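You operate a simulated robot arm through the tools that you are given. There is no shell and no other tool.

You run a simulated robot arm. Do the job below in one go: nothing can be reset, and whatever is moved stays where it is left.

## Task
Damp test compressor three till it shakes 3 mm/s or less.
Fine: guard stays down; stand the blue sensor on its dome, start it, turn the damper knob; then stop, bleed to nought, leave the bleed open, switch off. Set down upright: blue sensor.

It is judged by the outcome, as a careful person would: the job done as asked, and still so three seconds after it is handed in. It fails if anything else is knocked over, pushed out of place, dropped, spilled or broken.

## Robot
A 5-joint arm with a two-finger parallel gripper, fixed in place. Base frame: the origin is at the foot of the arm, x ahead of it, y to its left, z up. Lengths are in m, angles in rad, forces in N, time in s.
It reaches about 1.134 m from its shoulder. Its first joint turns from -2.601 to 2.601 rad. Payload 1.57 kg.
The TCP is the grasp point between the finger pads, 0.03 m short of the fingertips. In the tool frame z runs along the fingers and y along their closing line. The gripper opens to 0.11 m. The fingers are 0.024 m wide and 0.012 m thick; the gripper's body (0.048 by 0.112 m) begins 0.078 m behind the TCP.
Orientation is that of the tool frame in the base frame, as a unit quaternion [w, x, y, z]. With the fingers straight down and closing along the base's y, the tool's x points along the base's -x, its y along +y and its z along -z.

## Interface
- The arm moves only by the tool move_arm. Its arguments are lists of equal length, an entry for each row: "slide": the shift along the base's x, y, z in m, a list of three; "turn": the turn, a rotation vector about the base's x, y, z in rad, a list of three; "grip": the closure in counts, from 0 (fully open) to 255 (shut). In form: {"slide": [[dx, dy, dz], ...], "turn": [[rx, ry, rz], ...], "grip": [grip, ...]}. A call has 1 to 20 rows; each row is the pose to reach, as a shift and turn from the pose commanded when the call began. Each row takes 0.2 s and may step no farther than 0.05 m and 0.15 rad from the row before; otherwise, or with a gripper value out of range, the whole call is refused. A pose out of reach is approached as far as the arm can. The call stops where the force on the tool passes 90 N (or 10 N more than at its start, if that is more) or the arm is blocked; 0.2 s more then pass. Each finger travels about 0.072 m/s and halts on what it meets, pressing with about 32 N; the grip force reading is that of the motor and also rises with nothing between the fingers. The clock runs only during rows and for 0.2 s after the last one: add rows that repeat a pose to give the fingers time. It gives the time, the measured TCP pose, the force on the tool (base axes), the opening and the grip force at its end, in the units of the frame above (readings bear some noise), with the torque about the TCP (base axes, N m) and any sound that the robot's microphone picked up, and new pictures: "pictures" is both (left out), scene, wrist or none.
- Cameras (640 x 400 px; columns grow to the right, rows downward): "scene" is fixed at [0.221, 0.6494, 1.4969]; the picture's right is [-0.24, -0.97, 0.00], its down [-0.91, 0.23, -0.34] and it looks along [0.33, -0.08, -0.94] (base axes); focal length 214 px, centre (320, 200). "wrist" rides on the gripper at [0.07, 0.016, -0.141] in the tool frame; the picture's right is [-0.23, 0.97, 0.00], its down [-0.85, -0.20, -0.48] and it looks along [-0.47, -0.11, 0.88] (tool axes); focal length 222 px, centre (320, 200).
- raise_lower(by): slides the trunk up (or, below 0, down) by that many m; the arm rides with it, the base frame stays. It gives what a move gives, with no picture.
- pixel_to_xyz(camera, pixels): for up to 12 pixels [column, row] of the newest picture of that camera ("zoom" is the newest enlarged one), the place [x, y, z] in the base frame of the surface seen there, good to about 0.002 m. No time passes.
- inspect(camera, box): a new picture of the part [left, top, right, bottom] of that camera's present view, enlarged. No time passes.
- sign_off(): hands the job in; it is judged then, once.

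Leave the gripper open and the arm clear of the work at the hand-in unless told otherwise.

The tools are called after "Call:" by a JSON object that holds its "api" and its "payload". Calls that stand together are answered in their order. move_arm: Moves the arm, as the interface text tells. Its arguments: {"type":"object","properties":{"slide":{"type":"array","items":{"type":"array","items":{"type":"number"}}},"turn":{"type":"array","items":{"type":"array","items":{"type":"number"}}},"grip":{"type":"array","items":{"type":"number"}},"pictures":{"type":"string","enum":["both","scene","wrist","none"]}},"required":["slide","turn","grip"]} The other tools are called the same way: raise_lower (by) slides the trunk up or down; pixel_to_xyz (camera, pixels) gives the place of the surface under pixels of a picture; inspect (camera, box) takes an enlarged picture of a part of a camera's view; sign_off () hands the job in.

At the start:

```text
time_s: 0.0
tcp_pos: [0.4102, 0.4507, 1.163]
orientation: [0.0, 0.0, 1.0, -0.001]
contact_force: [-0.1, 0.0, -1.0]
ft_torque: [-0.02, 0.02, 0.01]
grip_width: 0.1101
grip_force: 0.1
trunk travel left (down, up): [-0.897, 0.073]
```

scene: 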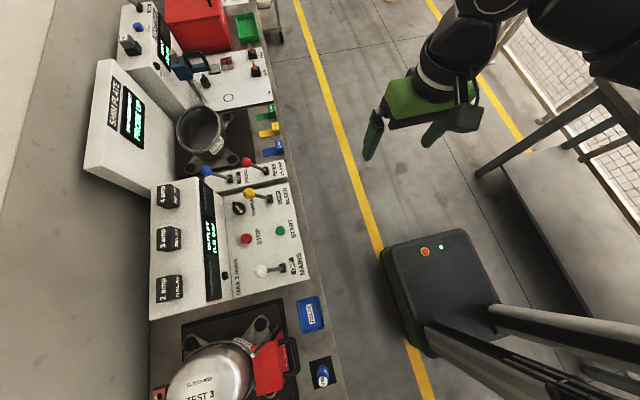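
wrist: 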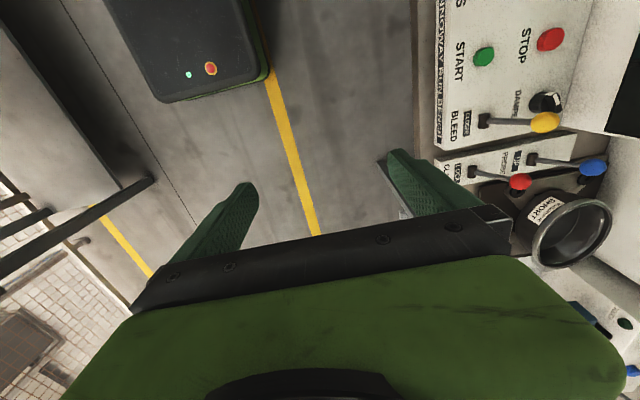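

I see a control panel around (230,230), a dome labelled "TEST 3" at (205,375), and a blue sensor near (322,375). I'll enlarge the key areas before doing anything.

Call:
{"api": "inspect", "payload": {"camera": "scene", "box": [140, 150, 340, 310]}}

Call:
{"api": "inspect", "payload": {"camera": "scene", "box": [140, 280, 360, 400]}}

Call:
{"api": "inspect", "payload": {"camera": "scene", "box": [80, 0, 300, 160]}}

```text
2.50 times, centred on (240, 230) of scene
```

zoom: 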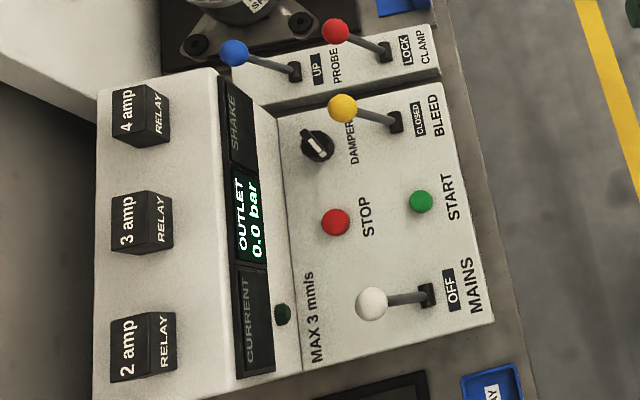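

```text
2.91 times, centred on (250, 340) of scene
```

zoom: 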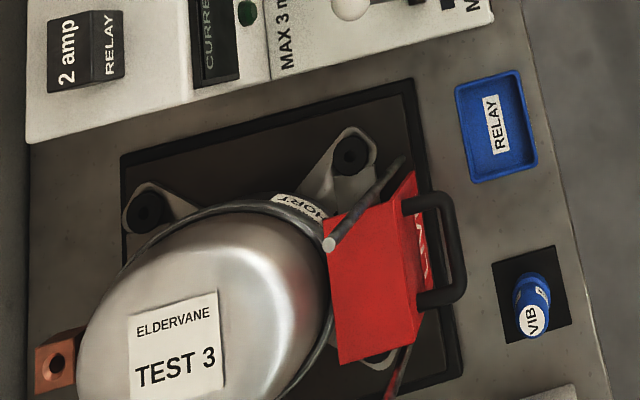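

```text
2.50 times, centred on (190, 80) of scene
```

zoom: 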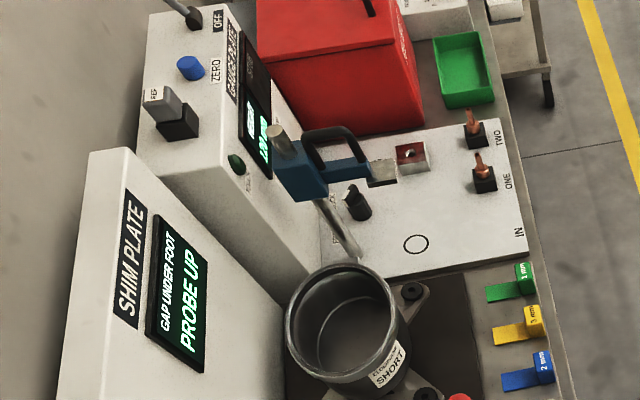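

I'll measure 3D positions of the main things: dome, sensor, panel controls.

Call:
{"api": "pixel_to_xyz", "payload": {"camera": "scene", "pixels": [[261, 271], [246, 239], [280, 231], [239, 209], [249, 194], [287, 267], [208, 230], [200, 360], [205, 395], [321, 371], [322, 380], [310, 390]]}}

Call:
{"api": "pixel_to_xyz", "payload": {"camera": "scene", "pixels": [[268, 275], [266, 198], [262, 189], [290, 190], [240, 280], [308, 310], [270, 365], [291, 365], [170, 240], [167, 290], [230, 345], [335, 360]]}}

Call:
{"api": "inspect", "payload": {"camera": "scene", "box": [240, 320, 350, 400]}}

Call:
{"api": "inspect", "payload": {"camera": "scene", "box": [195, 180, 315, 255]}}

Call:
{"api": "inspect", "payload": {"camera": "scene", "box": [195, 230, 315, 305]}}

```text
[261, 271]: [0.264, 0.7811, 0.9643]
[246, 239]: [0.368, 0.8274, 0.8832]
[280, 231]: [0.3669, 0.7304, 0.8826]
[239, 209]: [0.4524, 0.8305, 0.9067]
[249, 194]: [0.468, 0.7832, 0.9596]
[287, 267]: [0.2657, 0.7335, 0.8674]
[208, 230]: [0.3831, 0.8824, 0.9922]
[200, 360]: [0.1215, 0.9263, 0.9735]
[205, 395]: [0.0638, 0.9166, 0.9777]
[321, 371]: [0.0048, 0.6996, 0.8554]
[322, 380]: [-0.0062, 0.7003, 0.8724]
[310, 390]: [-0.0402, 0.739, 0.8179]
```

```text
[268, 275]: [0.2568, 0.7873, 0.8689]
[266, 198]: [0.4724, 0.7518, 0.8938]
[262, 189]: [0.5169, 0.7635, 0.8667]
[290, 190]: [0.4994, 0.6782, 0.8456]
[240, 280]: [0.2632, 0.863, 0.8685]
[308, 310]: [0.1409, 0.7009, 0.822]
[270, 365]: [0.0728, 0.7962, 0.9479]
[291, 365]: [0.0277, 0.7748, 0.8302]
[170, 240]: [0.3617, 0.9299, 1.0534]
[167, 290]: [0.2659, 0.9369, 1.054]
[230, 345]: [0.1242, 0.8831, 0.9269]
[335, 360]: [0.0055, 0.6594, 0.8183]
```

```text
5.00 times, centred on (295, 360) of scene
```

zoom: 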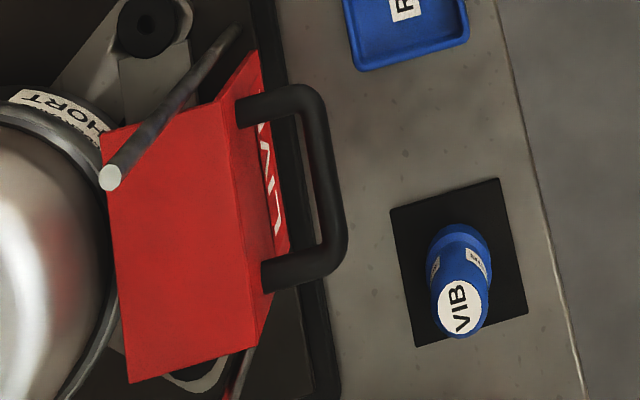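

```text
5.33 times, centred on (255, 218) of scene
```

zoom: 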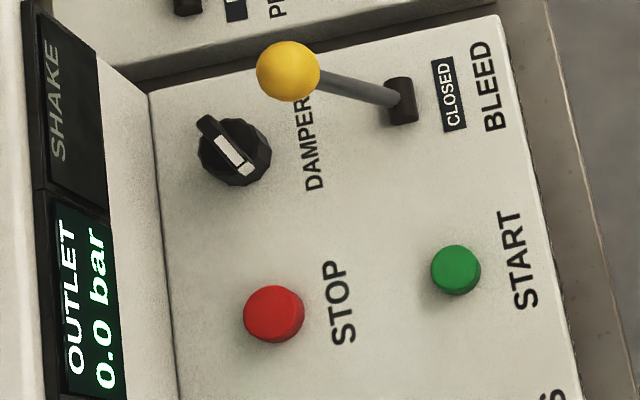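

```text
5.33 times, centred on (255, 268) of scene
```

zoom: 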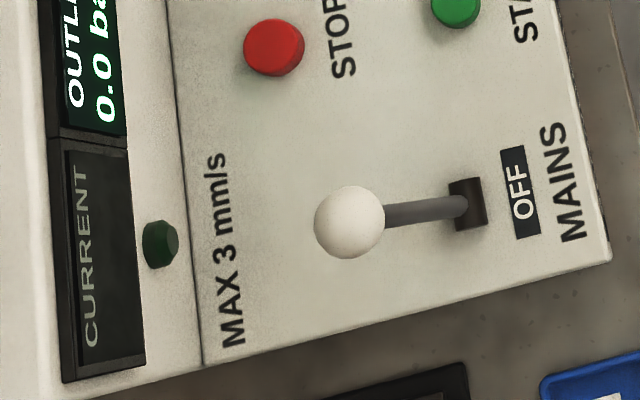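

Nothing sits above z ≈ 1.06 along the way. I'll move the arm at its present height towards (0.05, 0.62) and spin the tool a quarter turn, so the wrist camera faces the test stand from the front and shows the dome, guard and sensor.

Call:
{"api": "move_arm", "payload": {"slide": [[-0.03, 0.015, 0], [-0.06, 0.03, 0], [-0.09, 0.045, 0], [-0.12, 0.06, 0], [-0.15, 0.075, 0], [-0.18, 0.09, 0], [-0.21, 0.105, 0], [-0.24, 0.12, 0], [-0.27, 0.135, 0], [-0.3, 0.15, 0], [-0.33, 0.165, 0], [-0.36, 0.18, 0]], "turn": [[0, 0, 0.131], [0, 0, 0.262], [0, 0, 0.393], [0, 0, 0.524], [0, 0, 0.654], [0, 0, 0.785], [0, 0, 0.916], [0, 0, 1.047], [0, 0, 1.178], [0, 0, 1.309], [0, 0, 1.44], [0, 0, 1.571]], "grip": [0, 0, 0, 0, 0, 0, 0, 0, 0, 0, 0, 0]}}

```text
time_s: 2.6
tcp_pos: [0.0473, 0.6299, 1.1627]
orientation: [0.0, 0.707, -0.707, 0.001]
contact_force: [0.0, 0.4, -0.5]
ft_torque: [0.01, -0.01, -0.01]
grip_width: 0.11
grip_force: 0.0
trunk travel left (down, up): [-0.897, 0.073]
```

scene: 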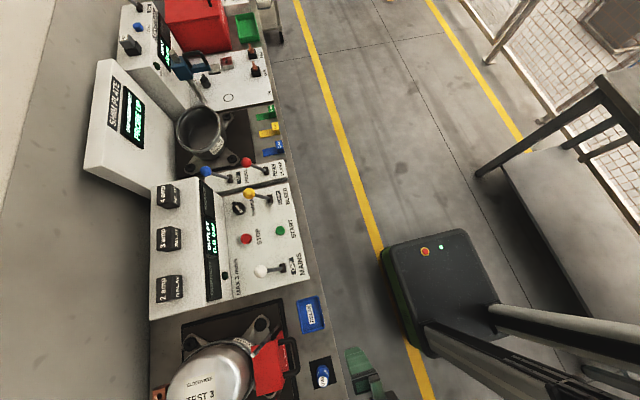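
wrist: 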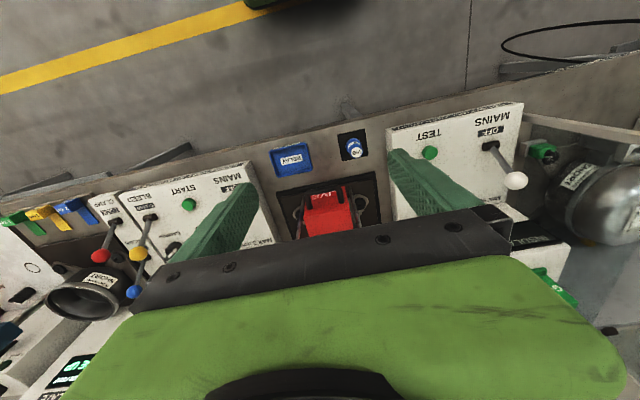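

The wrist camera looks from the operator side with the gripper covering the lower half. I can see the red guard "LIVE", the sensor pocket (353,147), and another machine's panel on the right, which I'll leave alone. Next I sample the dome surface in the scene picture.

Call:
{"api": "pixel_to_xyz", "payload": {"camera": "scene", "pixels": [[180, 370], [190, 365], [210, 350], [220, 360], [235, 365], [245, 375], [220, 380], [235, 390], [205, 380], [190, 395], [175, 390], [220, 398]]}}

Call:
{"api": "inspect", "payload": {"camera": "scene", "box": [150, 330, 260, 400]}}

Call:
{"api": "inspect", "payload": {"camera": "wrist", "box": [230, 100, 430, 240]}}

```text
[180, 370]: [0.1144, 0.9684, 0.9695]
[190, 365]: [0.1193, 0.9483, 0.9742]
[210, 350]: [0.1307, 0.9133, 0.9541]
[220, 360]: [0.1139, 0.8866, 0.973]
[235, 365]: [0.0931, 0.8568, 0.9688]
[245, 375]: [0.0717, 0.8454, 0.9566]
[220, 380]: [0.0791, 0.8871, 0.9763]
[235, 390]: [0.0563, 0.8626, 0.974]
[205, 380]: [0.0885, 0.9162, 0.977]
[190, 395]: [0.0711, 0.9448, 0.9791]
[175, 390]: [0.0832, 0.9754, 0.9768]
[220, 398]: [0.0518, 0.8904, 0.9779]
```

```text
5.71 times, centred on (205, 365) of scene
```

zoom: 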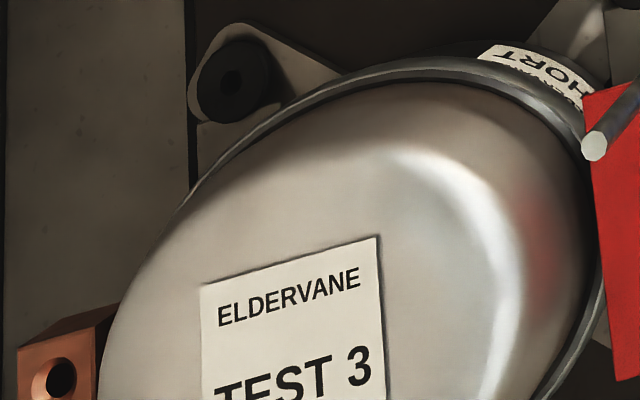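

```text
2.86 times, centred on (330, 170) of wrist
```

zoom: 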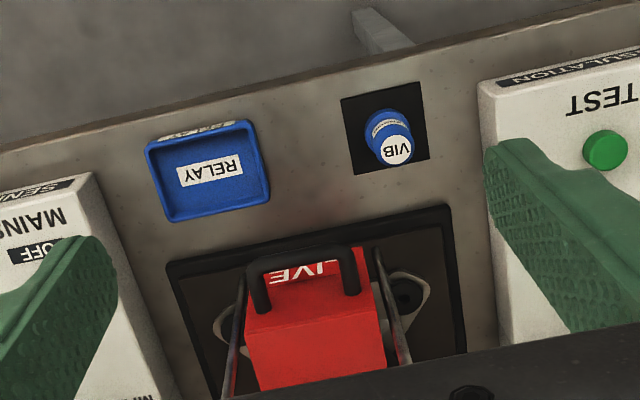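

The dome's top is nearly flat at z ≈ 0.978, near (0.05, 0.92). I'll slide over it at the same height for a straight-down view of the whole dome.

Call:
{"api": "move_arm", "payload": {"slide": [[0, 0.05, 0.0], [0, 0.1, 0.0], [0, 0.15, 0.0], [0, 0.2, 0.0], [0, 0.25, 0.0], [0, 0.29, 0.0]], "turn": [[0, 0, 0], [0, 0, 0], [0, 0, 0], [0, 0, 0], [0, 0, 0], [0, 0, 0]], "grip": [0, 0, 0, 0, 0, 0]}}

```text
time_s: 4.0
tcp_pos: [0.0481, 0.8964, 1.1643]
orientation: [0.0, -0.707, 0.708, 0.0]
contact_force: [0.1, -0.2, 0.3]
ft_torque: [0.04, -0.02, 0.02]
grip_width: 0.1102
grip_force: 0.1
out of reach, approached as far as the arm can: row 6
trunk travel left (down, up): [-0.897, 0.073]
```

scene: 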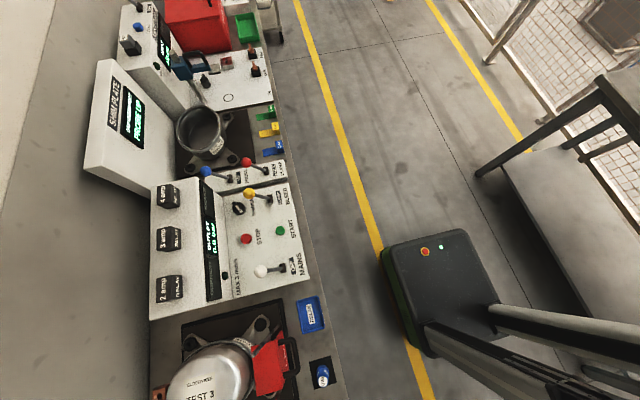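
wrist: 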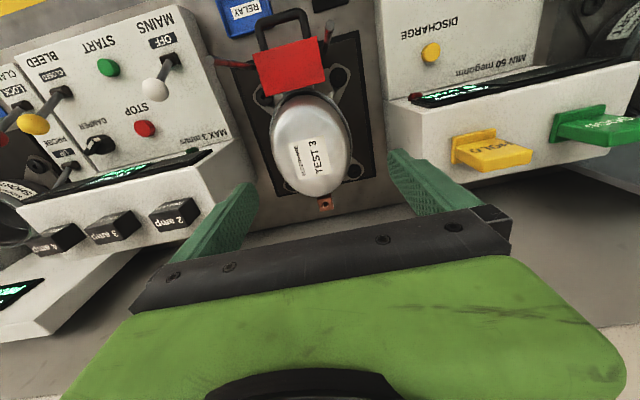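

Good overhead view: dome at (310,150), guard down at (290,65), panels on either side. I'll enlarge it and measure the dome.

Call:
{"api": "inspect", "payload": {"camera": "wrist", "box": [220, 0, 400, 220]}}

Call:
{"api": "pixel_to_xyz", "payload": {"camera": "wrist", "pixels": [[310, 105], [310, 120], [300, 145], [310, 150], [325, 155], [310, 170], [310, 185], [285, 150], [340, 150], [318, 135], [295, 130], [330, 175]]}}

Call:
{"api": "pixel_to_xyz", "payload": {"camera": "wrist", "pixels": [[265, 70], [315, 70], [290, 50], [290, 85], [285, 15], [262, 25], [310, 18], [222, 63], [328, 25], [395, 110], [415, 90], [325, 203]]}}

```text
1.82 times, centred on (310, 110) of wrist
```

zoom: 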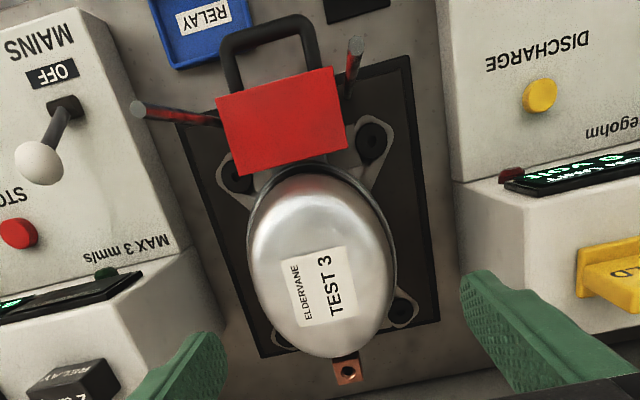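

```text
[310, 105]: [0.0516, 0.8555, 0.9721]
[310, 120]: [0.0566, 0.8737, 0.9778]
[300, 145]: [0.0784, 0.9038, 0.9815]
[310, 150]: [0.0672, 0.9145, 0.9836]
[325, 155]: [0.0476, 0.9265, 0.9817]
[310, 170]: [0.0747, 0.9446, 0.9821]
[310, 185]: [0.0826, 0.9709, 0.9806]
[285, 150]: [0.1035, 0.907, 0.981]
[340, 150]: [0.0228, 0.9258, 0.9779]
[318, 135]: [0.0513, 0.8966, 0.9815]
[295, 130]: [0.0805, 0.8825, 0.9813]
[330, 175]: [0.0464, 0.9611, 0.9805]
```

```text
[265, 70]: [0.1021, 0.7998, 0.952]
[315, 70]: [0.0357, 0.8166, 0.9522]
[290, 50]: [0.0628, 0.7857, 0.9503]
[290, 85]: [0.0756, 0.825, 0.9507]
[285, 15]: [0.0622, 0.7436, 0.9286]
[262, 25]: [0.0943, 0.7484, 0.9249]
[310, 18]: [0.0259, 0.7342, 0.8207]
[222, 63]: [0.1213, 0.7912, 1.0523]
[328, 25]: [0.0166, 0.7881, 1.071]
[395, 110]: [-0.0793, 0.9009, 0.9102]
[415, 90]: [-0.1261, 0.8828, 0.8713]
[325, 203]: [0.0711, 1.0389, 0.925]
```

The dome centre is about (0.068, 0.915), top z ≈ 0.982. Two hinge rods of the guard rise to z ≈ 1.07 near y ≈ 0.79, so I'll carry the sensor above them. Now I'll go back above the sensor near (-0.005, 0.70).

Call:
{"api": "move_arm", "payload": {"slide": [[-0.01, -0.05, 0], [-0.02, -0.1, 0], [-0.035, -0.15, 0], [-0.05, -0.2, 0], [-0.055, -0.21, 0]], "turn": [[0, 0, 0], [0, 0, 0], [0, 0, 0], [0, 0, 0], [0, 0, 0]], "grip": [100, 100, 100, 100, 100], "pictures": "wrist"}}

```text
refused: row 1 steps farther than a row can; nothing moved
```

One row was a hair over the 0.05 m limit, so I'll shorten the steps.

Call:
{"api": "move_arm", "payload": {"slide": [[-0.01, -0.04, 0], [-0.02, -0.085, 0], [-0.03, -0.13, 0], [-0.04, -0.175, 0], [-0.055, -0.21, 0]], "turn": [[0, 0, 0], [0, 0, 0], [0, 0, 0], [0, 0, 0], [0, 0, 0]], "grip": [100, 100, 100, 100, 100], "pictures": "wrist"}}

```text
time_s: 5.2
tcp_pos: [-0.004, 0.6862, 1.164]
orientation: [0.0, 0.707, -0.707, 0.0]
contact_force: [0.0, -0.1, -0.3]
ft_torque: [0.01, 0.0, -0.03]
grip_width: 0.067
grip_force: 0.1
trunk travel left (down, up): [-0.897, 0.073]
```

wrist: 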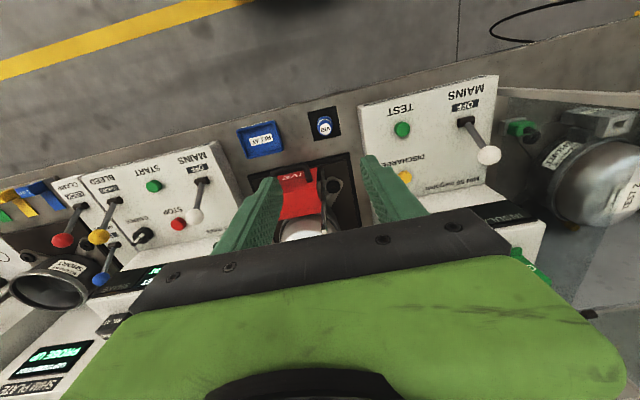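

The gripper is now roughly above the sensor (325,125). I'll zoom in and measure it.

Call:
{"api": "inspect", "payload": {"camera": "wrist", "box": [285, 90, 365, 150]}}

Call:
{"api": "pixel_to_xyz", "payload": {"camera": "wrist", "pixels": [[325, 130], [324, 127], [323, 120], [318, 126], [331, 126], [312, 113], [335, 135], [362, 110], [375, 150], [365, 130]]}}

```text
6.67 times, centred on (325, 120) of wrist
```

zoom: 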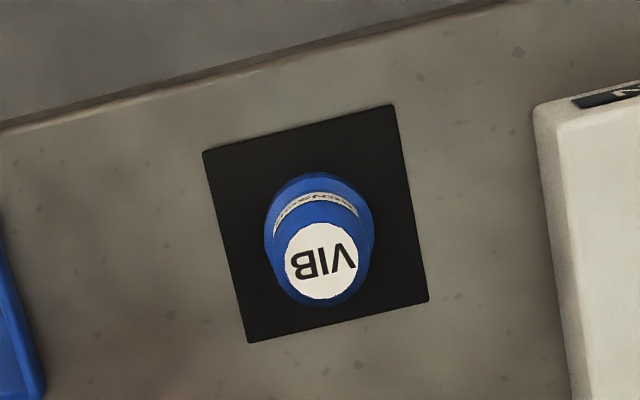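

```text
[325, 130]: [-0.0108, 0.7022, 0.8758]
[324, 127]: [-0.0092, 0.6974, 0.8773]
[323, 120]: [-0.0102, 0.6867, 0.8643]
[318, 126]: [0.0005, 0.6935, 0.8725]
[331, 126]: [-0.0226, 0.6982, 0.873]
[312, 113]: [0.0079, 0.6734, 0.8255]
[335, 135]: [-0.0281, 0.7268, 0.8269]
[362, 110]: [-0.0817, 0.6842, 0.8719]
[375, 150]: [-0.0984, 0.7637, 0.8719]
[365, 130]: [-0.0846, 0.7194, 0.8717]
```

I'll refine with the zoomed picture: disc centre (321,262), its edges, and the body base.

Call:
{"api": "pixel_to_xyz", "payload": {"camera": "zoom", "pixels": [[321, 262], [290, 262], [354, 258], [321, 226], [321, 296], [268, 235], [370, 225], [318, 180], [230, 200], [400, 280], [545, 150], [321, 205]]}}

```text
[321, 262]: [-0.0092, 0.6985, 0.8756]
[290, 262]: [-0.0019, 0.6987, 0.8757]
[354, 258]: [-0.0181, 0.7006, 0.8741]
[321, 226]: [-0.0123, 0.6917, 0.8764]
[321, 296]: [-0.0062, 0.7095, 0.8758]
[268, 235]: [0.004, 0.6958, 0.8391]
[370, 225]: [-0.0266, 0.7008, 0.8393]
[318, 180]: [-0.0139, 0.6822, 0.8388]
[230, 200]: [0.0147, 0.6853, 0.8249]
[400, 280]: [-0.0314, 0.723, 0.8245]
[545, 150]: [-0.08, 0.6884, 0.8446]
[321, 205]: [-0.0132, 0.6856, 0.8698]
```

The sensor's centre is about (-0.010, 0.700), top z 0.876, mat z 0.825, about 25 mm wide. The neighbouring panel's edge at x = -0.08 leaves room for the part-open fingers. I'll centre over it and come down to z ≈ 0.94 first.

Call:
{"api": "move_arm", "payload": {"slide": [[-0.006, 0.014, 0], [-0.006, 0.014, -0.045], [-0.006, 0.014, -0.09], [-0.006, 0.014, -0.135], [-0.006, 0.014, -0.18], [-0.006, 0.014, -0.22], [-0.006, 0.014, -0.22]], "turn": [[0, 0, 0], [0, 0, 0], [0, 0, 0], [0, 0, 0], [0, 0, 0], [0, 0, 0], [0, 0, 0]], "grip": [100, 100, 100, 100, 100, 100, 100]}}

```text
time_s: 6.8
tcp_pos: [-0.009, 0.7015, 1.164]
orientation: [0.0, -0.707, 0.708, 0.0]
contact_force: [0.3, -0.1, -0.7]
ft_torque: [0.03, -0.01, -0.02]
grip_width: 0.0669
grip_force: 0.1
out of reach, approached as far as the arm can: row 2, 3, 4, 5, 6, 7
trunk travel left (down, up): [-0.897, 0.073]
```

scene: 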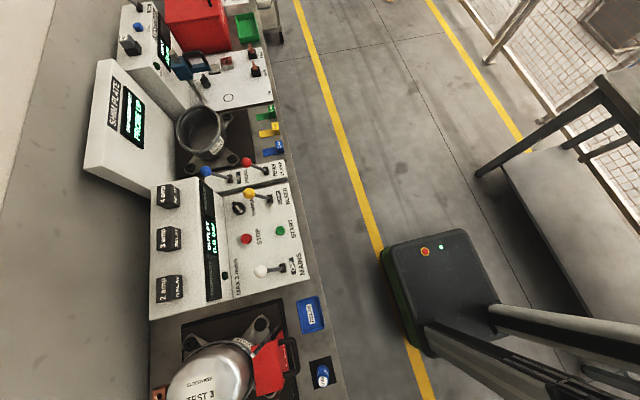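
wrist: 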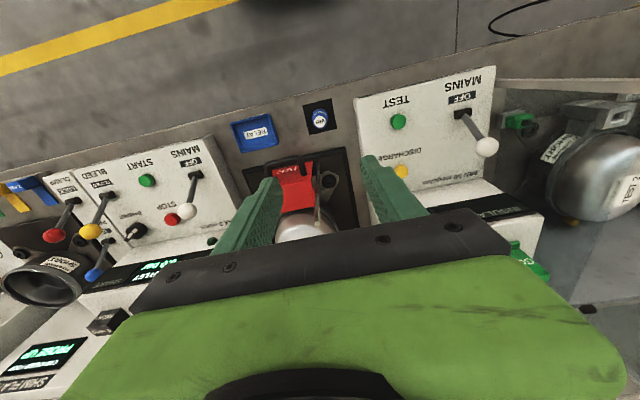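

The arm can't go lower by itself in this pose, so height has to come from the trunk. I'll lower the trunk 0.22 m to bring the TCP to z ≈ 0.94.

Call:
{"api": "raise_lower", "payload": {"by": -0.22}}

```text
time_s: 9.1
tcp_pos: [-0.0088, 0.702, 0.9438]
orientation: [0.0, 0.707, -0.707, 0.0]
contact_force: [-0.1, 0.6, -0.1]
ft_torque: [0.0, -0.02, 0.03]
grip_width: 0.0668
grip_force: 0.0
trunk travel left (down, up): [-0.677, 0.293]
```

The TCP is at z 0.944. I'll make a tiny correction in place for a new wrist picture to check alignment.

Call:
{"api": "move_arm", "payload": {"slide": [[-0.001, -0.002, 0]], "turn": [[0, 0, 0]], "grip": [100]}}

```text
time_s: 9.5
tcp_pos: [-0.0107, 0.7018, 0.9434]
orientation: [0.0, -0.707, 0.707, 0.0]
contact_force: [-0.6, 0.3, 0.2]
ft_torque: [-0.01, 0.0, 0.0]
grip_width: 0.0667
grip_force: 0.1
trunk travel left (down, up): [-0.677, 0.293]
```

scene: 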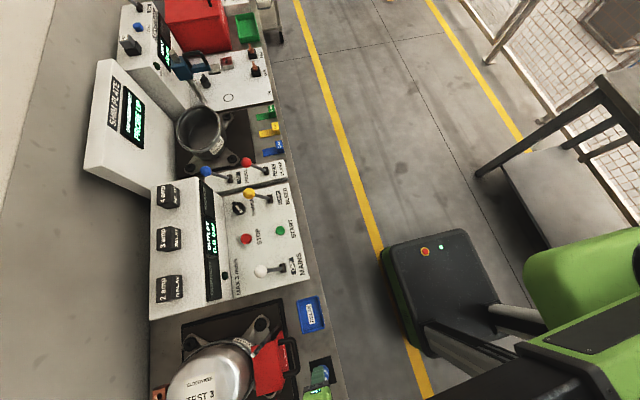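
wrist: 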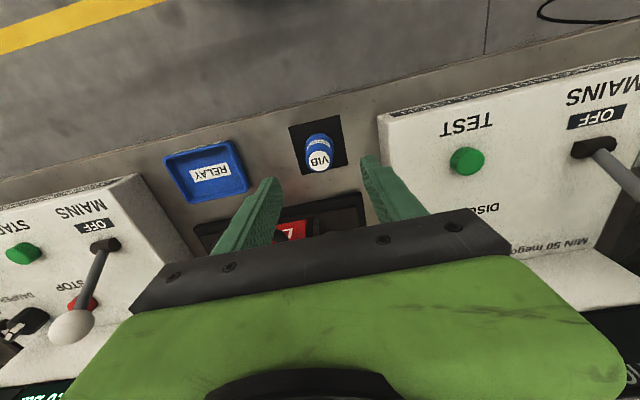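

I'll re-measure the sensor in this closer picture.

Call:
{"api": "inspect", "payload": {"camera": "wrist", "box": [270, 100, 370, 200]}}

Call:
{"api": "pixel_to_xyz", "payload": {"camera": "wrist", "pixels": [[319, 161], [310, 161], [329, 159], [319, 169], [306, 150], [331, 148], [319, 134], [300, 155], [319, 150]]}}

```text
4.00 times, centred on (320, 150) of wrist
```

zoom: 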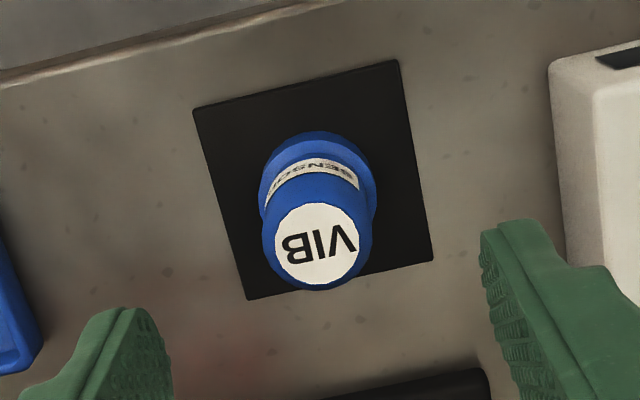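

```text
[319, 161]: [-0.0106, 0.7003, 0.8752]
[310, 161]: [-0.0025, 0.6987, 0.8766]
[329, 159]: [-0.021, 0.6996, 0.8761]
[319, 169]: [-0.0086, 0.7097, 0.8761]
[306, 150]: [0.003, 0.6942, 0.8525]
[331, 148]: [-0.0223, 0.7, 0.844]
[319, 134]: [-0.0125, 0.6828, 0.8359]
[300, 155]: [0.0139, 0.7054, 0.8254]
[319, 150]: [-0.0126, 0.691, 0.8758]
```

The sensor has a wider base flange up to z ≈ 0.838 and a 26 mm body above it. I'll grip the body only: TCP at z ≈ 0.872. Lowering the trunk 0.071 m.

Call:
{"api": "raise_lower", "payload": {"by": -0.071}}

```text
time_s: 10.6
tcp_pos: [-0.0115, 0.7003, 0.8721]
orientation: [-0.001, 0.707, -0.707, 0.0]
contact_force: [0.0, 0.5, 0.0]
ft_torque: [0.01, 0.02, -0.03]
grip_width: 0.0664
grip_force: 0.0
trunk travel left (down, up): [-0.606, 0.364]
```

At z 0.872 with no contact. Closing the fingers on the sensor body.

Call:
{"api": "move_arm", "payload": {"slide": [[0, 0, 0], [0, 0, 0], [0, 0, 0], [0, 0, 0], [0, 0, 0]], "turn": [[0, 0, 0], [0, 0, 0], [0, 0, 0], [0, 0, 0], [0, 0, 0]], "grip": [150, 200, 255, 255, 255]}}

```text
time_s: 11.8
tcp_pos: [-0.0091, 0.7011, 0.8709]
orientation: [0.0, -0.707, 0.707, 0.001]
contact_force: [0.8, 0.4, -0.1]
ft_torque: [-0.01, -0.03, 0.02]
grip_width: 0.0267
grip_force: 31.8
trunk travel left (down, up): [-0.606, 0.364]
```

scene: 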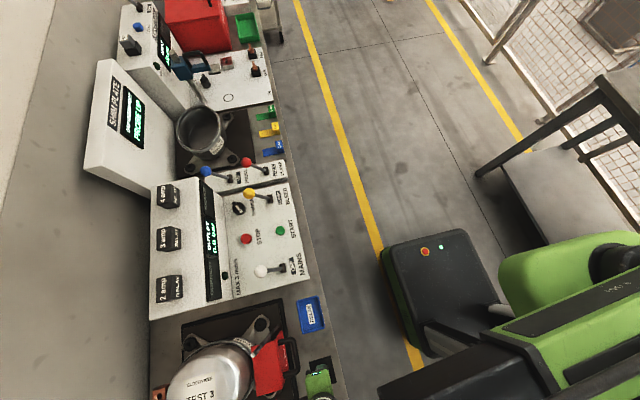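
wrist: 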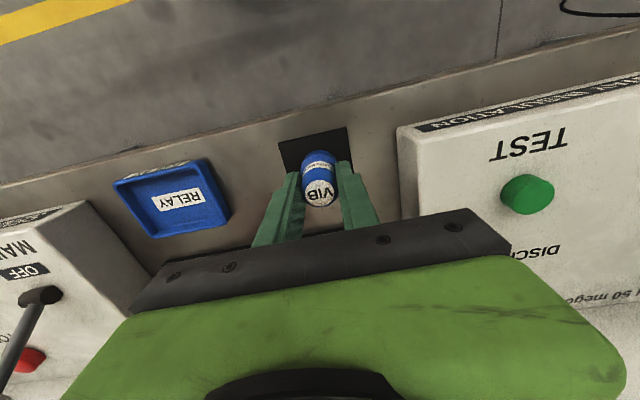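

Gripped (26.7 mm, 32 N). The sensor's foot is about 0.047 m below the TCP. I'll raise the trunk 0.30 m to clear the guard rods.

Call:
{"api": "raise_lower", "payload": {"by": 0.3}}

```text
time_s: 14.8
tcp_pos: [-0.011, 0.7006, 1.1722]
orientation: [0.0, -0.707, 0.708, 0.0]
contact_force: [0.1, 0.6, -0.3]
ft_torque: [0.03, -0.01, 0.03]
grip_width: 0.0
grip_force: 21.1
trunk travel left (down, up): [-0.906, 0.064]
```

The grip width reads 0, so the sensor is no longer in the fingers. I'll take pictures before anything else.

Call:
{"api": "move_arm", "payload": {"slide": [[0, 0, 0]], "turn": [[0, 0, 0]], "grip": [255]}}

Call:
{"api": "inspect", "payload": {"camera": "wrist", "box": [240, 60, 400, 220]}}

Call:
{"api": "inspect", "payload": {"camera": "scene", "box": [240, 320, 350, 400]}}

```text
time_s: 15.2
tcp_pos: [-0.0104, 0.7012, 1.1723]
orientation: [0.0, 0.707, -0.707, 0.0]
contact_force: [0.4, -0.7, 0.5]
ft_torque: [0.01, -0.02, 0.06]
grip_width: 0.0
grip_force: 21.7
trunk travel left (down, up): [-0.906, 0.064]
```

scene: 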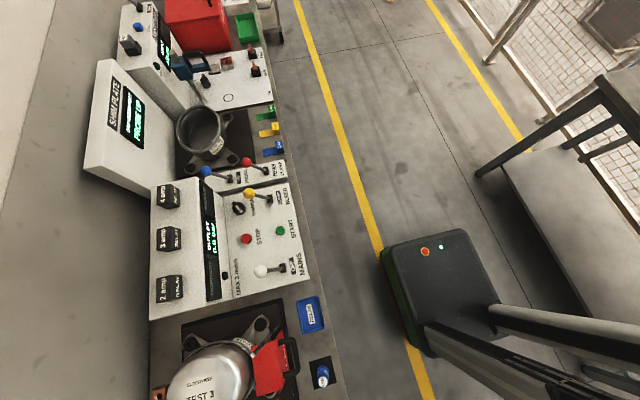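
wrist: 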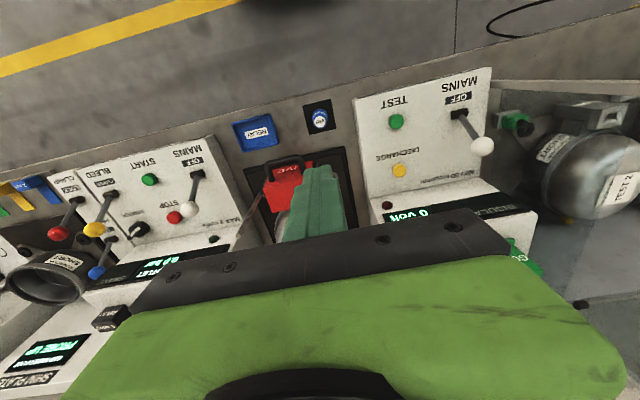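

```text
2.50 times, centred on (320, 140) of wrist
```

zoom: 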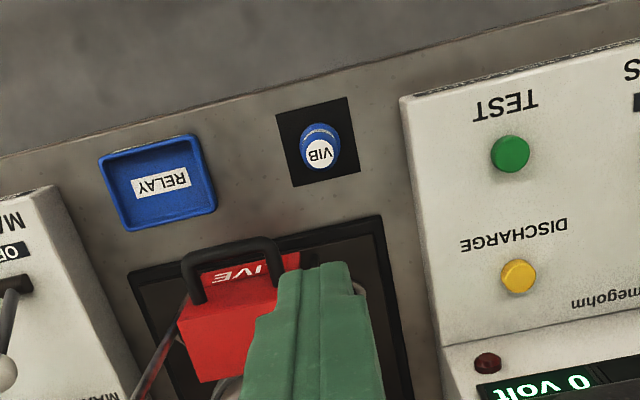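

```text
5.00 times, centred on (295, 360) of scene
```

zoom: 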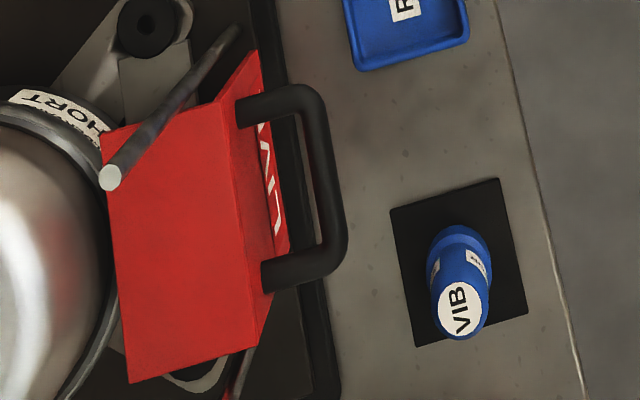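

The sensor stayed standing upright in its place, so it's held down (a magnet foot, I think) and slid out of the fingers. Nothing else moved. I'll reopen the fingers, go back down to z ≈ 0.94, and look at its shape again from close up.

Call:
{"api": "move_arm", "payload": {"slide": [[0, 0, 0], [0, 0, 0], [0, 0, 0]], "turn": [[0, 0, 0], [0, 0, 0], [0, 0, 0]], "grip": [100, 100, 100], "pictures": "none"}}

Call:
{"api": "raise_lower", "payload": {"by": -0.25}}

Call:
{"api": "inspect", "payload": {"camera": "wrist", "box": [280, 110, 360, 190]}}

Call:
{"api": "inspect", "payload": {"camera": "scene", "box": [290, 350, 350, 400]}}

```text
time_s: 16.0
tcp_pos: [-0.011, 0.7009, 1.1719]
orientation: [0.001, 0.707, -0.707, 0.0]
contact_force: [0.6, -0.7, -0.3]
ft_torque: [0.01, 0.0, 0.04]
grip_width: 0.0671
grip_force: 0.0
trunk travel left (down, up): [-0.906, 0.064]
```

```text
time_s: 18.6
tcp_pos: [-0.0102, 0.7021, 0.9227]
orientation: [0.0, 0.708, -0.707, -0.001]
contact_force: [-0.9, 1.5, -0.1]
ft_torque: [-0.02, -0.01, 0.01]
grip_width: 0.067
grip_force: 0.0
trunk travel left (down, up): [-0.656, 0.314]
```

```text
5.00 times, centred on (320, 150) of wrist
```

zoom: 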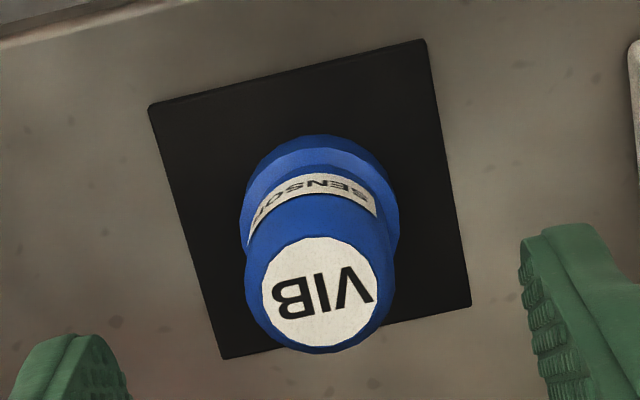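

```text
8.00 times, centred on (320, 375) of scene
```

zoom: 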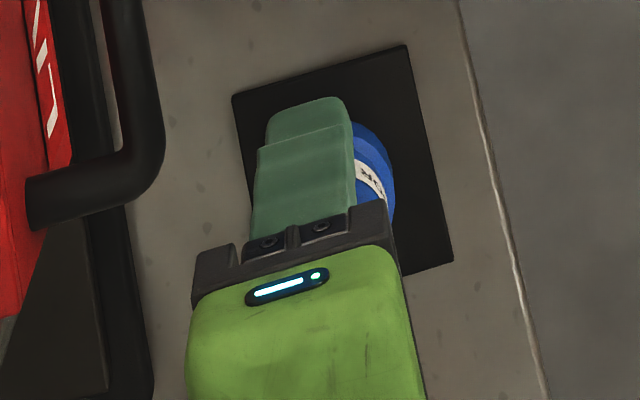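

The shape is a plain 27 mm cylinder on a wider flange. I'll go down again, grip, and lift slowly with the arm in small steps so I can read the pull force.

Call:
{"api": "raise_lower", "payload": {"by": -0.051}}

Call:
{"api": "move_arm", "payload": {"slide": [[0, -0.001, 0], [0, -0.001, 0], [0, -0.001, 0], [0, -0.001, 0], [0, -0.001, 0], [0, -0.001, 0.002], [0, -0.001, 0.004]], "turn": [[0, 0, 0], [0, 0, 0], [0, 0, 0], [0, 0, 0], [0, 0, 0], [0, 0, 0], [0, 0, 0]], "grip": [150, 200, 255, 255, 255, 255, 255], "pictures": "wrist"}}

```text
time_s: 19.5
tcp_pos: [-0.0112, 0.7012, 0.8703]
orientation: [0.0, 0.707, -0.707, 0.0]
contact_force: [-0.8, 0.5, 0.2]
ft_torque: [0.02, -0.05, 0.01]
grip_width: 0.0669
grip_force: 0.0
trunk travel left (down, up): [-0.605, 0.365]
```

```text
time_s: 21.1
tcp_pos: [-0.0116, 0.7006, 0.8703]
orientation: [0.0, -0.707, 0.707, 0.0]
contact_force: [-1.6, -1.1, 0.1]
ft_torque: [-0.03, 0.05, 0.03]
grip_width: 0.0267
grip_force: 32.2
out of reach, approached as far as the arm can: row 7
trunk travel left (down, up): [-0.605, 0.365]
```

wrist: 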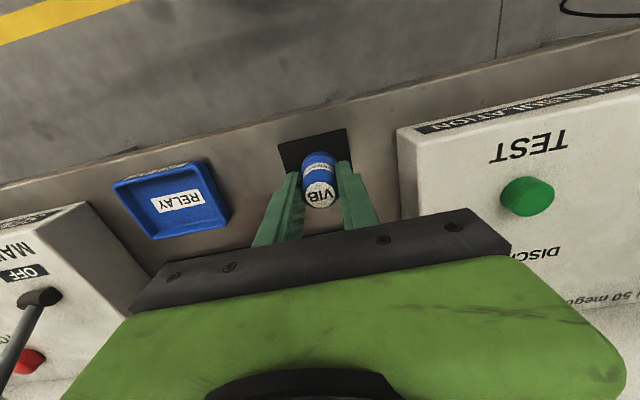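

The fingers hold the sensor (26.7 mm). The arm keeps a fixed height with the tool vertical, so lifting has to come from the trunk. I'll raise it just 4 mm and read the force.

Call:
{"api": "raise_lower", "payload": {"by": 0.004}}

```text
time_s: 21.7
tcp_pos: [-0.009, 0.6994, 0.8754]
orientation: [0.0, 0.707, -0.707, 0.0]
contact_force: [0.7, 0.4, -1.4]
ft_torque: [0.01, 0.01, -0.01]
grip_width: 0.0268
grip_force: 31.8
trunk travel left (down, up): [-0.609, 0.361]
```

Only about 1.4 N down, so no strong hold. I'll raise another 10 mm and look.

Call:
{"api": "raise_lower", "payload": {"by": 0.01}}

Call:
{"api": "inspect", "payload": {"camera": "wrist", "box": [250, 100, 410, 260]}}

Call:
{"api": "inspect", "payload": {"camera": "scene", "box": [280, 340, 350, 400]}}

```text
time_s: 22.2
tcp_pos: [-0.0105, 0.6988, 0.8857]
orientation: [0.0, -0.707, 0.707, 0.0]
contact_force: [0.0, 0.9, -0.6]
ft_torque: [-0.01, -0.02, -0.01]
grip_width: 0.0269
grip_force: 32.1
trunk travel left (down, up): [-0.619, 0.351]
```

```text
2.50 times, centred on (330, 180) of wrist
```

zoom: 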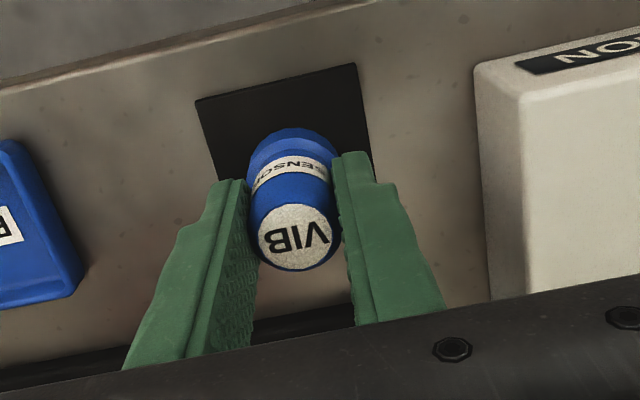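

```text
6.67 times, centred on (315, 370) of scene
```

zoom: 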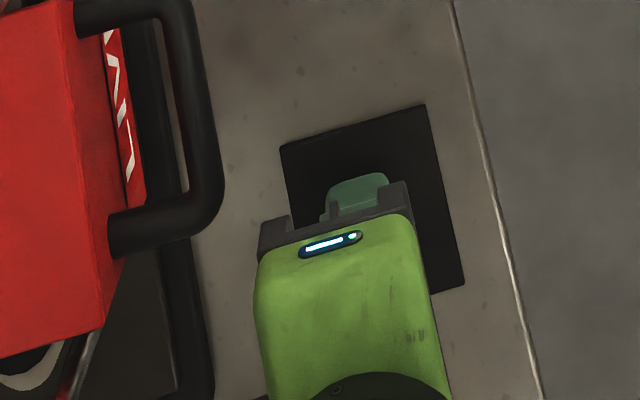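

I'll measure the disc top and mat to see whether the sensor rose with the fingers.

Call:
{"api": "pixel_to_xyz", "payload": {"camera": "wrist", "pixels": [[367, 194], [362, 192], [372, 195], [367, 200], [362, 155], [340, 140], [390, 170]]}}

Call:
{"api": "move_arm", "payload": {"slide": [[0, 0, 0]], "turn": [[0, 0, 0]], "grip": [255], "pictures": "wrist"}}

```text
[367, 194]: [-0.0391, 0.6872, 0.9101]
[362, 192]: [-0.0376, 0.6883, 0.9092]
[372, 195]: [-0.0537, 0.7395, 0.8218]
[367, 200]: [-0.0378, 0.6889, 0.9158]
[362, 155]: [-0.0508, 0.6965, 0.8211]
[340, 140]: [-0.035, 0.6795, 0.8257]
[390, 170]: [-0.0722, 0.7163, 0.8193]
```

```text
time_s: 22.6
tcp_pos: [-0.0108, 0.6998, 0.8847]
orientation: [0.0, -0.707, 0.707, -0.001]
contact_force: [0.5, 0.0, -1.1]
ft_torque: [-0.02, 0.01, 0.01]
grip_width: 0.0266
grip_force: 31.8
trunk travel left (down, up): [-0.619, 0.351]
```

wrist: 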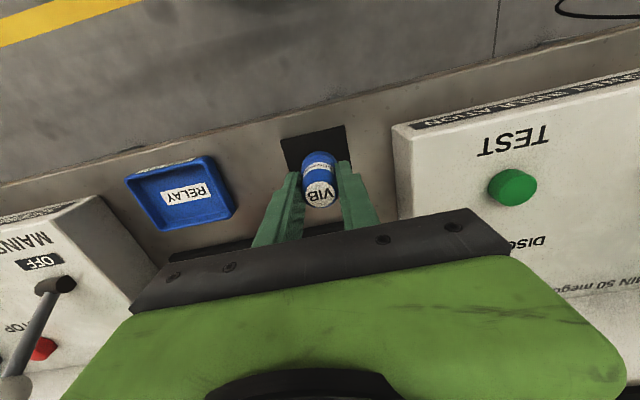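

Call:
{"api": "pixel_to_xyz", "payload": {"camera": "wrist", "pixels": [[319, 194], [313, 195], [326, 193], [319, 187], [318, 160], [295, 155]]}}

```text
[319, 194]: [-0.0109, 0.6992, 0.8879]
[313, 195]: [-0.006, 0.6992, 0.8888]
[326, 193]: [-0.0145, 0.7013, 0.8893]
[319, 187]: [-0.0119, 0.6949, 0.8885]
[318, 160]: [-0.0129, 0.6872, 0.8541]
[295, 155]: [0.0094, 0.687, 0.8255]
```

The sensor did rise with the fingers (top now 0.8885). The first lift may have been marginal, so I'll lift in small stages and check for slip each time. Now 2 cm.

Call:
{"api": "raise_lower", "payload": {"by": 0.02}}

Call:
{"api": "move_arm", "payload": {"slide": [[0, 0, 0], [0, 0, 0], [0, 0, 0]], "turn": [[0, 0, 0], [0, 0, 0], [0, 0, 0]], "grip": [255, 255, 255], "pictures": "wrist"}}

Call:
{"api": "pixel_to_xyz", "payload": {"camera": "wrist", "pixels": [[319, 194], [313, 195], [326, 193], [319, 187], [319, 200]]}}

```text
time_s: 23.3
tcp_pos: [-0.0102, 0.7012, 0.9045]
orientation: [0.0, -0.707, 0.708, 0.0]
contact_force: [-0.5, 0.2, -1.3]
ft_torque: [0.02, -0.04, 0.0]
grip_width: 0.0268
grip_force: 32.4
trunk travel left (down, up): [-0.639, 0.331]
```

```text
time_s: 24.1
tcp_pos: [-0.0113, 0.7004, 0.905]
orientation: [0.0, 0.707, -0.707, 0.001]
contact_force: [-0.1, 0.0, -1.5]
ft_torque: [0.0, -0.03, 0.0]
grip_width: 0.0267
grip_force: 32.1
trunk travel left (down, up): [-0.639, 0.331]
```

wrist: 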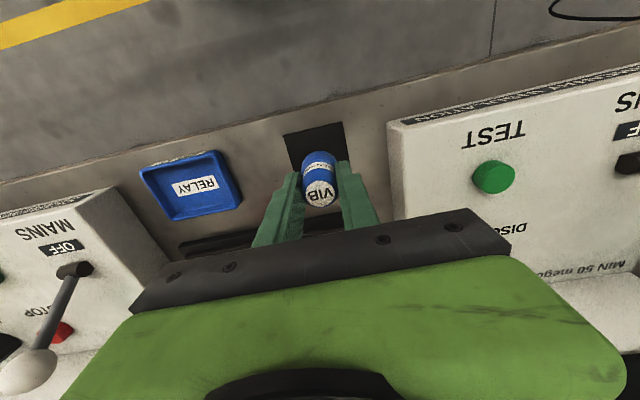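

```text
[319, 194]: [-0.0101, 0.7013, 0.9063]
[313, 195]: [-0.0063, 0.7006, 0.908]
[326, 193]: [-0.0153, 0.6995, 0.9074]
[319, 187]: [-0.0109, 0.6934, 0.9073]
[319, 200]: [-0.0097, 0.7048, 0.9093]
```

The top-to-TCP distance is shrinking slightly (5.2 → 2.5 mm), possibly slow creep. I'll hold still for a second and measure again.

Call:
{"api": "move_arm", "payload": {"slide": [[0, 0, 0], [0, 0, 0], [0, 0, 0], [0, 0, 0], [0, 0, 0], [0, 0, 0], [0, 0, 0]], "turn": [[0, 0, 0], [0, 0, 0], [0, 0, 0], [0, 0, 0], [0, 0, 0], [0, 0, 0], [0, 0, 0]], "grip": [255, 255, 255, 255, 255, 255, 255], "pictures": "wrist"}}

Call:
{"api": "pixel_to_xyz", "payload": {"camera": "wrist", "pixels": [[319, 194], [313, 195], [326, 193], [319, 187], [319, 200], [316, 191], [322, 191], [322, 197], [316, 198]]}}

```text
time_s: 25.7
tcp_pos: [-0.0104, 0.6995, 0.9046]
orientation: [0.001, -0.707, 0.707, 0.0]
contact_force: [0.2, -0.5, -1.1]
ft_torque: [0.02, -0.03, 0.0]
grip_width: 0.0269
grip_force: 31.8
trunk travel left (down, up): [-0.639, 0.331]
```

wrist: 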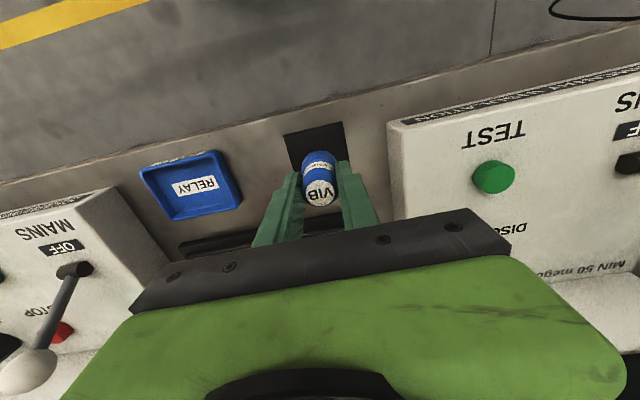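

```text
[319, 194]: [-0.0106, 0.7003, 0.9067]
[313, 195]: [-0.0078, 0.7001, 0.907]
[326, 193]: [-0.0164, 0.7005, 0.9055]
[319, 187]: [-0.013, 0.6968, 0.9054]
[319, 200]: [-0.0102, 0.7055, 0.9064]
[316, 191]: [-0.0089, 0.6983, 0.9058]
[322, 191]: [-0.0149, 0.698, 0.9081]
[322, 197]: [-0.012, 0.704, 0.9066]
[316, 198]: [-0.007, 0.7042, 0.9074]
```

Creep is about 0.5 mm/s, which is slow enough for a prompt transfer. I'll raise in short stages, checking grip each time.

Call:
{"api": "raise_lower", "payload": {"by": 0.04}}

```text
time_s: 26.5
tcp_pos: [-0.0107, 0.6999, 0.9458]
orientation: [-0.001, 0.707, -0.707, -0.001]
contact_force: [0.9, -0.1, -0.6]
ft_torque: [0.02, 0.02, -0.02]
grip_width: 0.0269
grip_force: 32.0
trunk travel left (down, up): [-0.679, 0.291]
```

Still held (26.9 mm). Another 5 cm, then a check of the sensor height.

Call:
{"api": "raise_lower", "payload": {"by": 0.05}}

Call:
{"api": "inspect", "payload": {"camera": "wrist", "box": [250, 110, 410, 210]}}

Call:
{"api": "pixel_to_xyz", "payload": {"camera": "zoom", "pixels": [[276, 336], [260, 330], [290, 330], [276, 350], [276, 320]]}}

```text
time_s: 27.5
tcp_pos: [-0.0123, 0.6998, 0.9962]
orientation: [0.0, -0.707, 0.708, 0.0]
contact_force: [-0.1, 0.2, -0.9]
ft_torque: [0.0, 0.0, 0.0]
grip_width: 0.0268
grip_force: 32.0
trunk travel left (down, up): [-0.729, 0.241]
```

```text
4.00 times, centred on (330, 160) of wrist
```

zoom: 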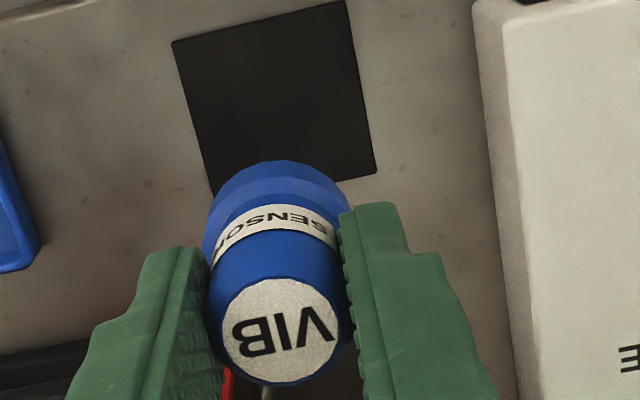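

```text
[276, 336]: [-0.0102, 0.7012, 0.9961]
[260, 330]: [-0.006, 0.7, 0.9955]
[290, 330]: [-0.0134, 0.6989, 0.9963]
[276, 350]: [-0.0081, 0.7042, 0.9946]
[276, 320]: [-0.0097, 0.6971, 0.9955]
```

Slip is small (about 2 mm over that lift), and the sensor weighs only about 1 N now that it's off its magnet plate. I'll carry on up to z ≈ 1.146.

Call:
{"api": "raise_lower", "payload": {"by": 0.15}}

```text
time_s: 29.2
tcp_pos: [-0.011, 0.7002, 1.1442]
orientation: [0.001, -0.707, 0.707, 0.0]
contact_force: [-1.3, 1.0, -1.1]
ft_torque: [0.01, 0.0, -0.01]
grip_width: 0.0268
grip_force: 32.3
trunk travel left (down, up): [-0.879, 0.091]
```

Still held. Moving horizontally over the dome centre, to about (0.066, 0.890).

Call:
{"api": "move_arm", "payload": {"slide": [[0.015, 0.038, 0], [0.031, 0.076, 0], [0.046, 0.114, 0], [0.062, 0.152, 0], [0.077, 0.19, 0], [0.077, 0.19, 0]], "turn": [[0, 0, 0], [0, 0, 0], [0, 0, 0], [0, 0, 0], [0, 0, 0], [0, 0, 0]], "grip": [255, 255, 255, 255, 255, 255]}}

Call:
{"api": "inspect", "payload": {"camera": "wrist", "box": [250, 80, 410, 220]}}

```text
time_s: 30.6
tcp_pos: [0.0648, 0.8886, 1.1453]
orientation: [0.0, -0.706, 0.708, 0.0]
contact_force: [-1.0, -1.3, -1.0]
ft_torque: [0.01, 0.01, 0.0]
grip_width: 0.0267
grip_force: 32.4
trunk travel left (down, up): [-0.879, 0.091]
```

scene: 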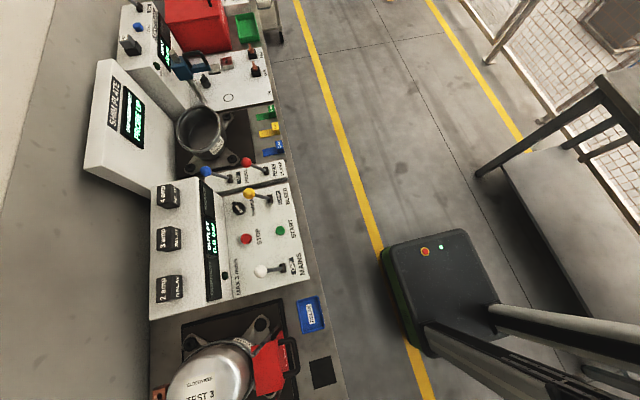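
wrist: 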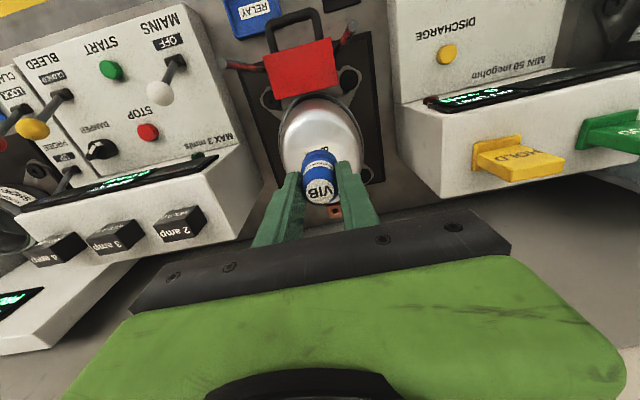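

```text
2.86 times, centred on (330, 150) of wrist
```

zoom: 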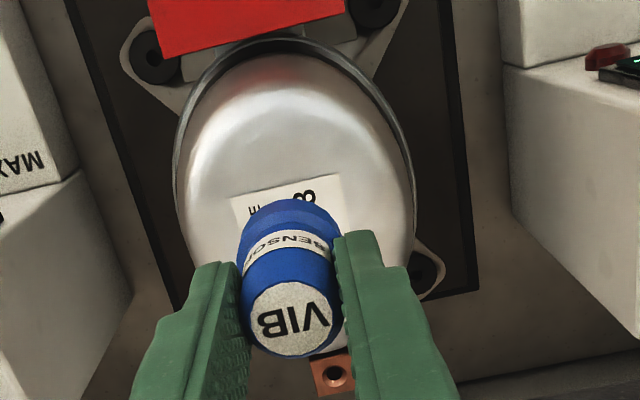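

Over the dome, held. I'll measure the sensor's top and the dome surface beneath to find how far to lower.

Call:
{"api": "pixel_to_xyz", "payload": {"camera": "zoom", "pixels": [[292, 318], [280, 320], [305, 318], [292, 335], [290, 210], [300, 190], [290, 160], [230, 210], [360, 210], [400, 160]]}}

```text
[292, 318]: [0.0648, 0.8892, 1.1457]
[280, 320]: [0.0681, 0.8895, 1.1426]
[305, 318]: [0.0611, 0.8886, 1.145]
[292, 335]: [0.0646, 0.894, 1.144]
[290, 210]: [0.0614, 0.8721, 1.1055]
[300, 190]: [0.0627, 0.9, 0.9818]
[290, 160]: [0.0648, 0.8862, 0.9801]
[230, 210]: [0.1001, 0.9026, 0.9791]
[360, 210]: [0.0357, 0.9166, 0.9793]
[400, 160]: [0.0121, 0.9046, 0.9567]
```

The sensor's foot is about 0.113 m above the dome. Its flattest spot is near y ≈ 0.917, slightly beyond the reach with the tool vertical. A 0.1 rad outward tilt gets me there; the flange will then seat flat on release.

Call:
{"api": "move_arm", "payload": {"slide": [[0.0005, 0.009, 0], [0.001, 0.018, 0.0005], [0.0015, 0.0265, 0.001], [0.0015, 0.0265, 0.001]], "turn": [[0.0332, -0.0024, 0], [0.0665, -0.0048, 0], [0.0997, -0.0072, 0], [0.0997, -0.0072, 0]], "grip": [255, 255, 255, 255], "pictures": "wrist"}}

```text
time_s: 31.6
tcp_pos: [0.0683, 0.9164, 1.1467]
orientation: [-0.037, 0.706, -0.706, -0.033]
contact_force: [-0.4, 0.2, -1.8]
ft_torque: [0.01, -0.04, 0.01]
grip_width: 0.0268
grip_force: 31.6
trunk travel left (down, up): [-0.879, 0.091]
```

wrist: 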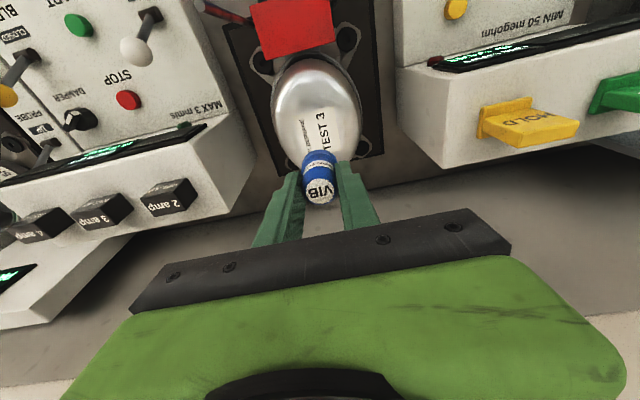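

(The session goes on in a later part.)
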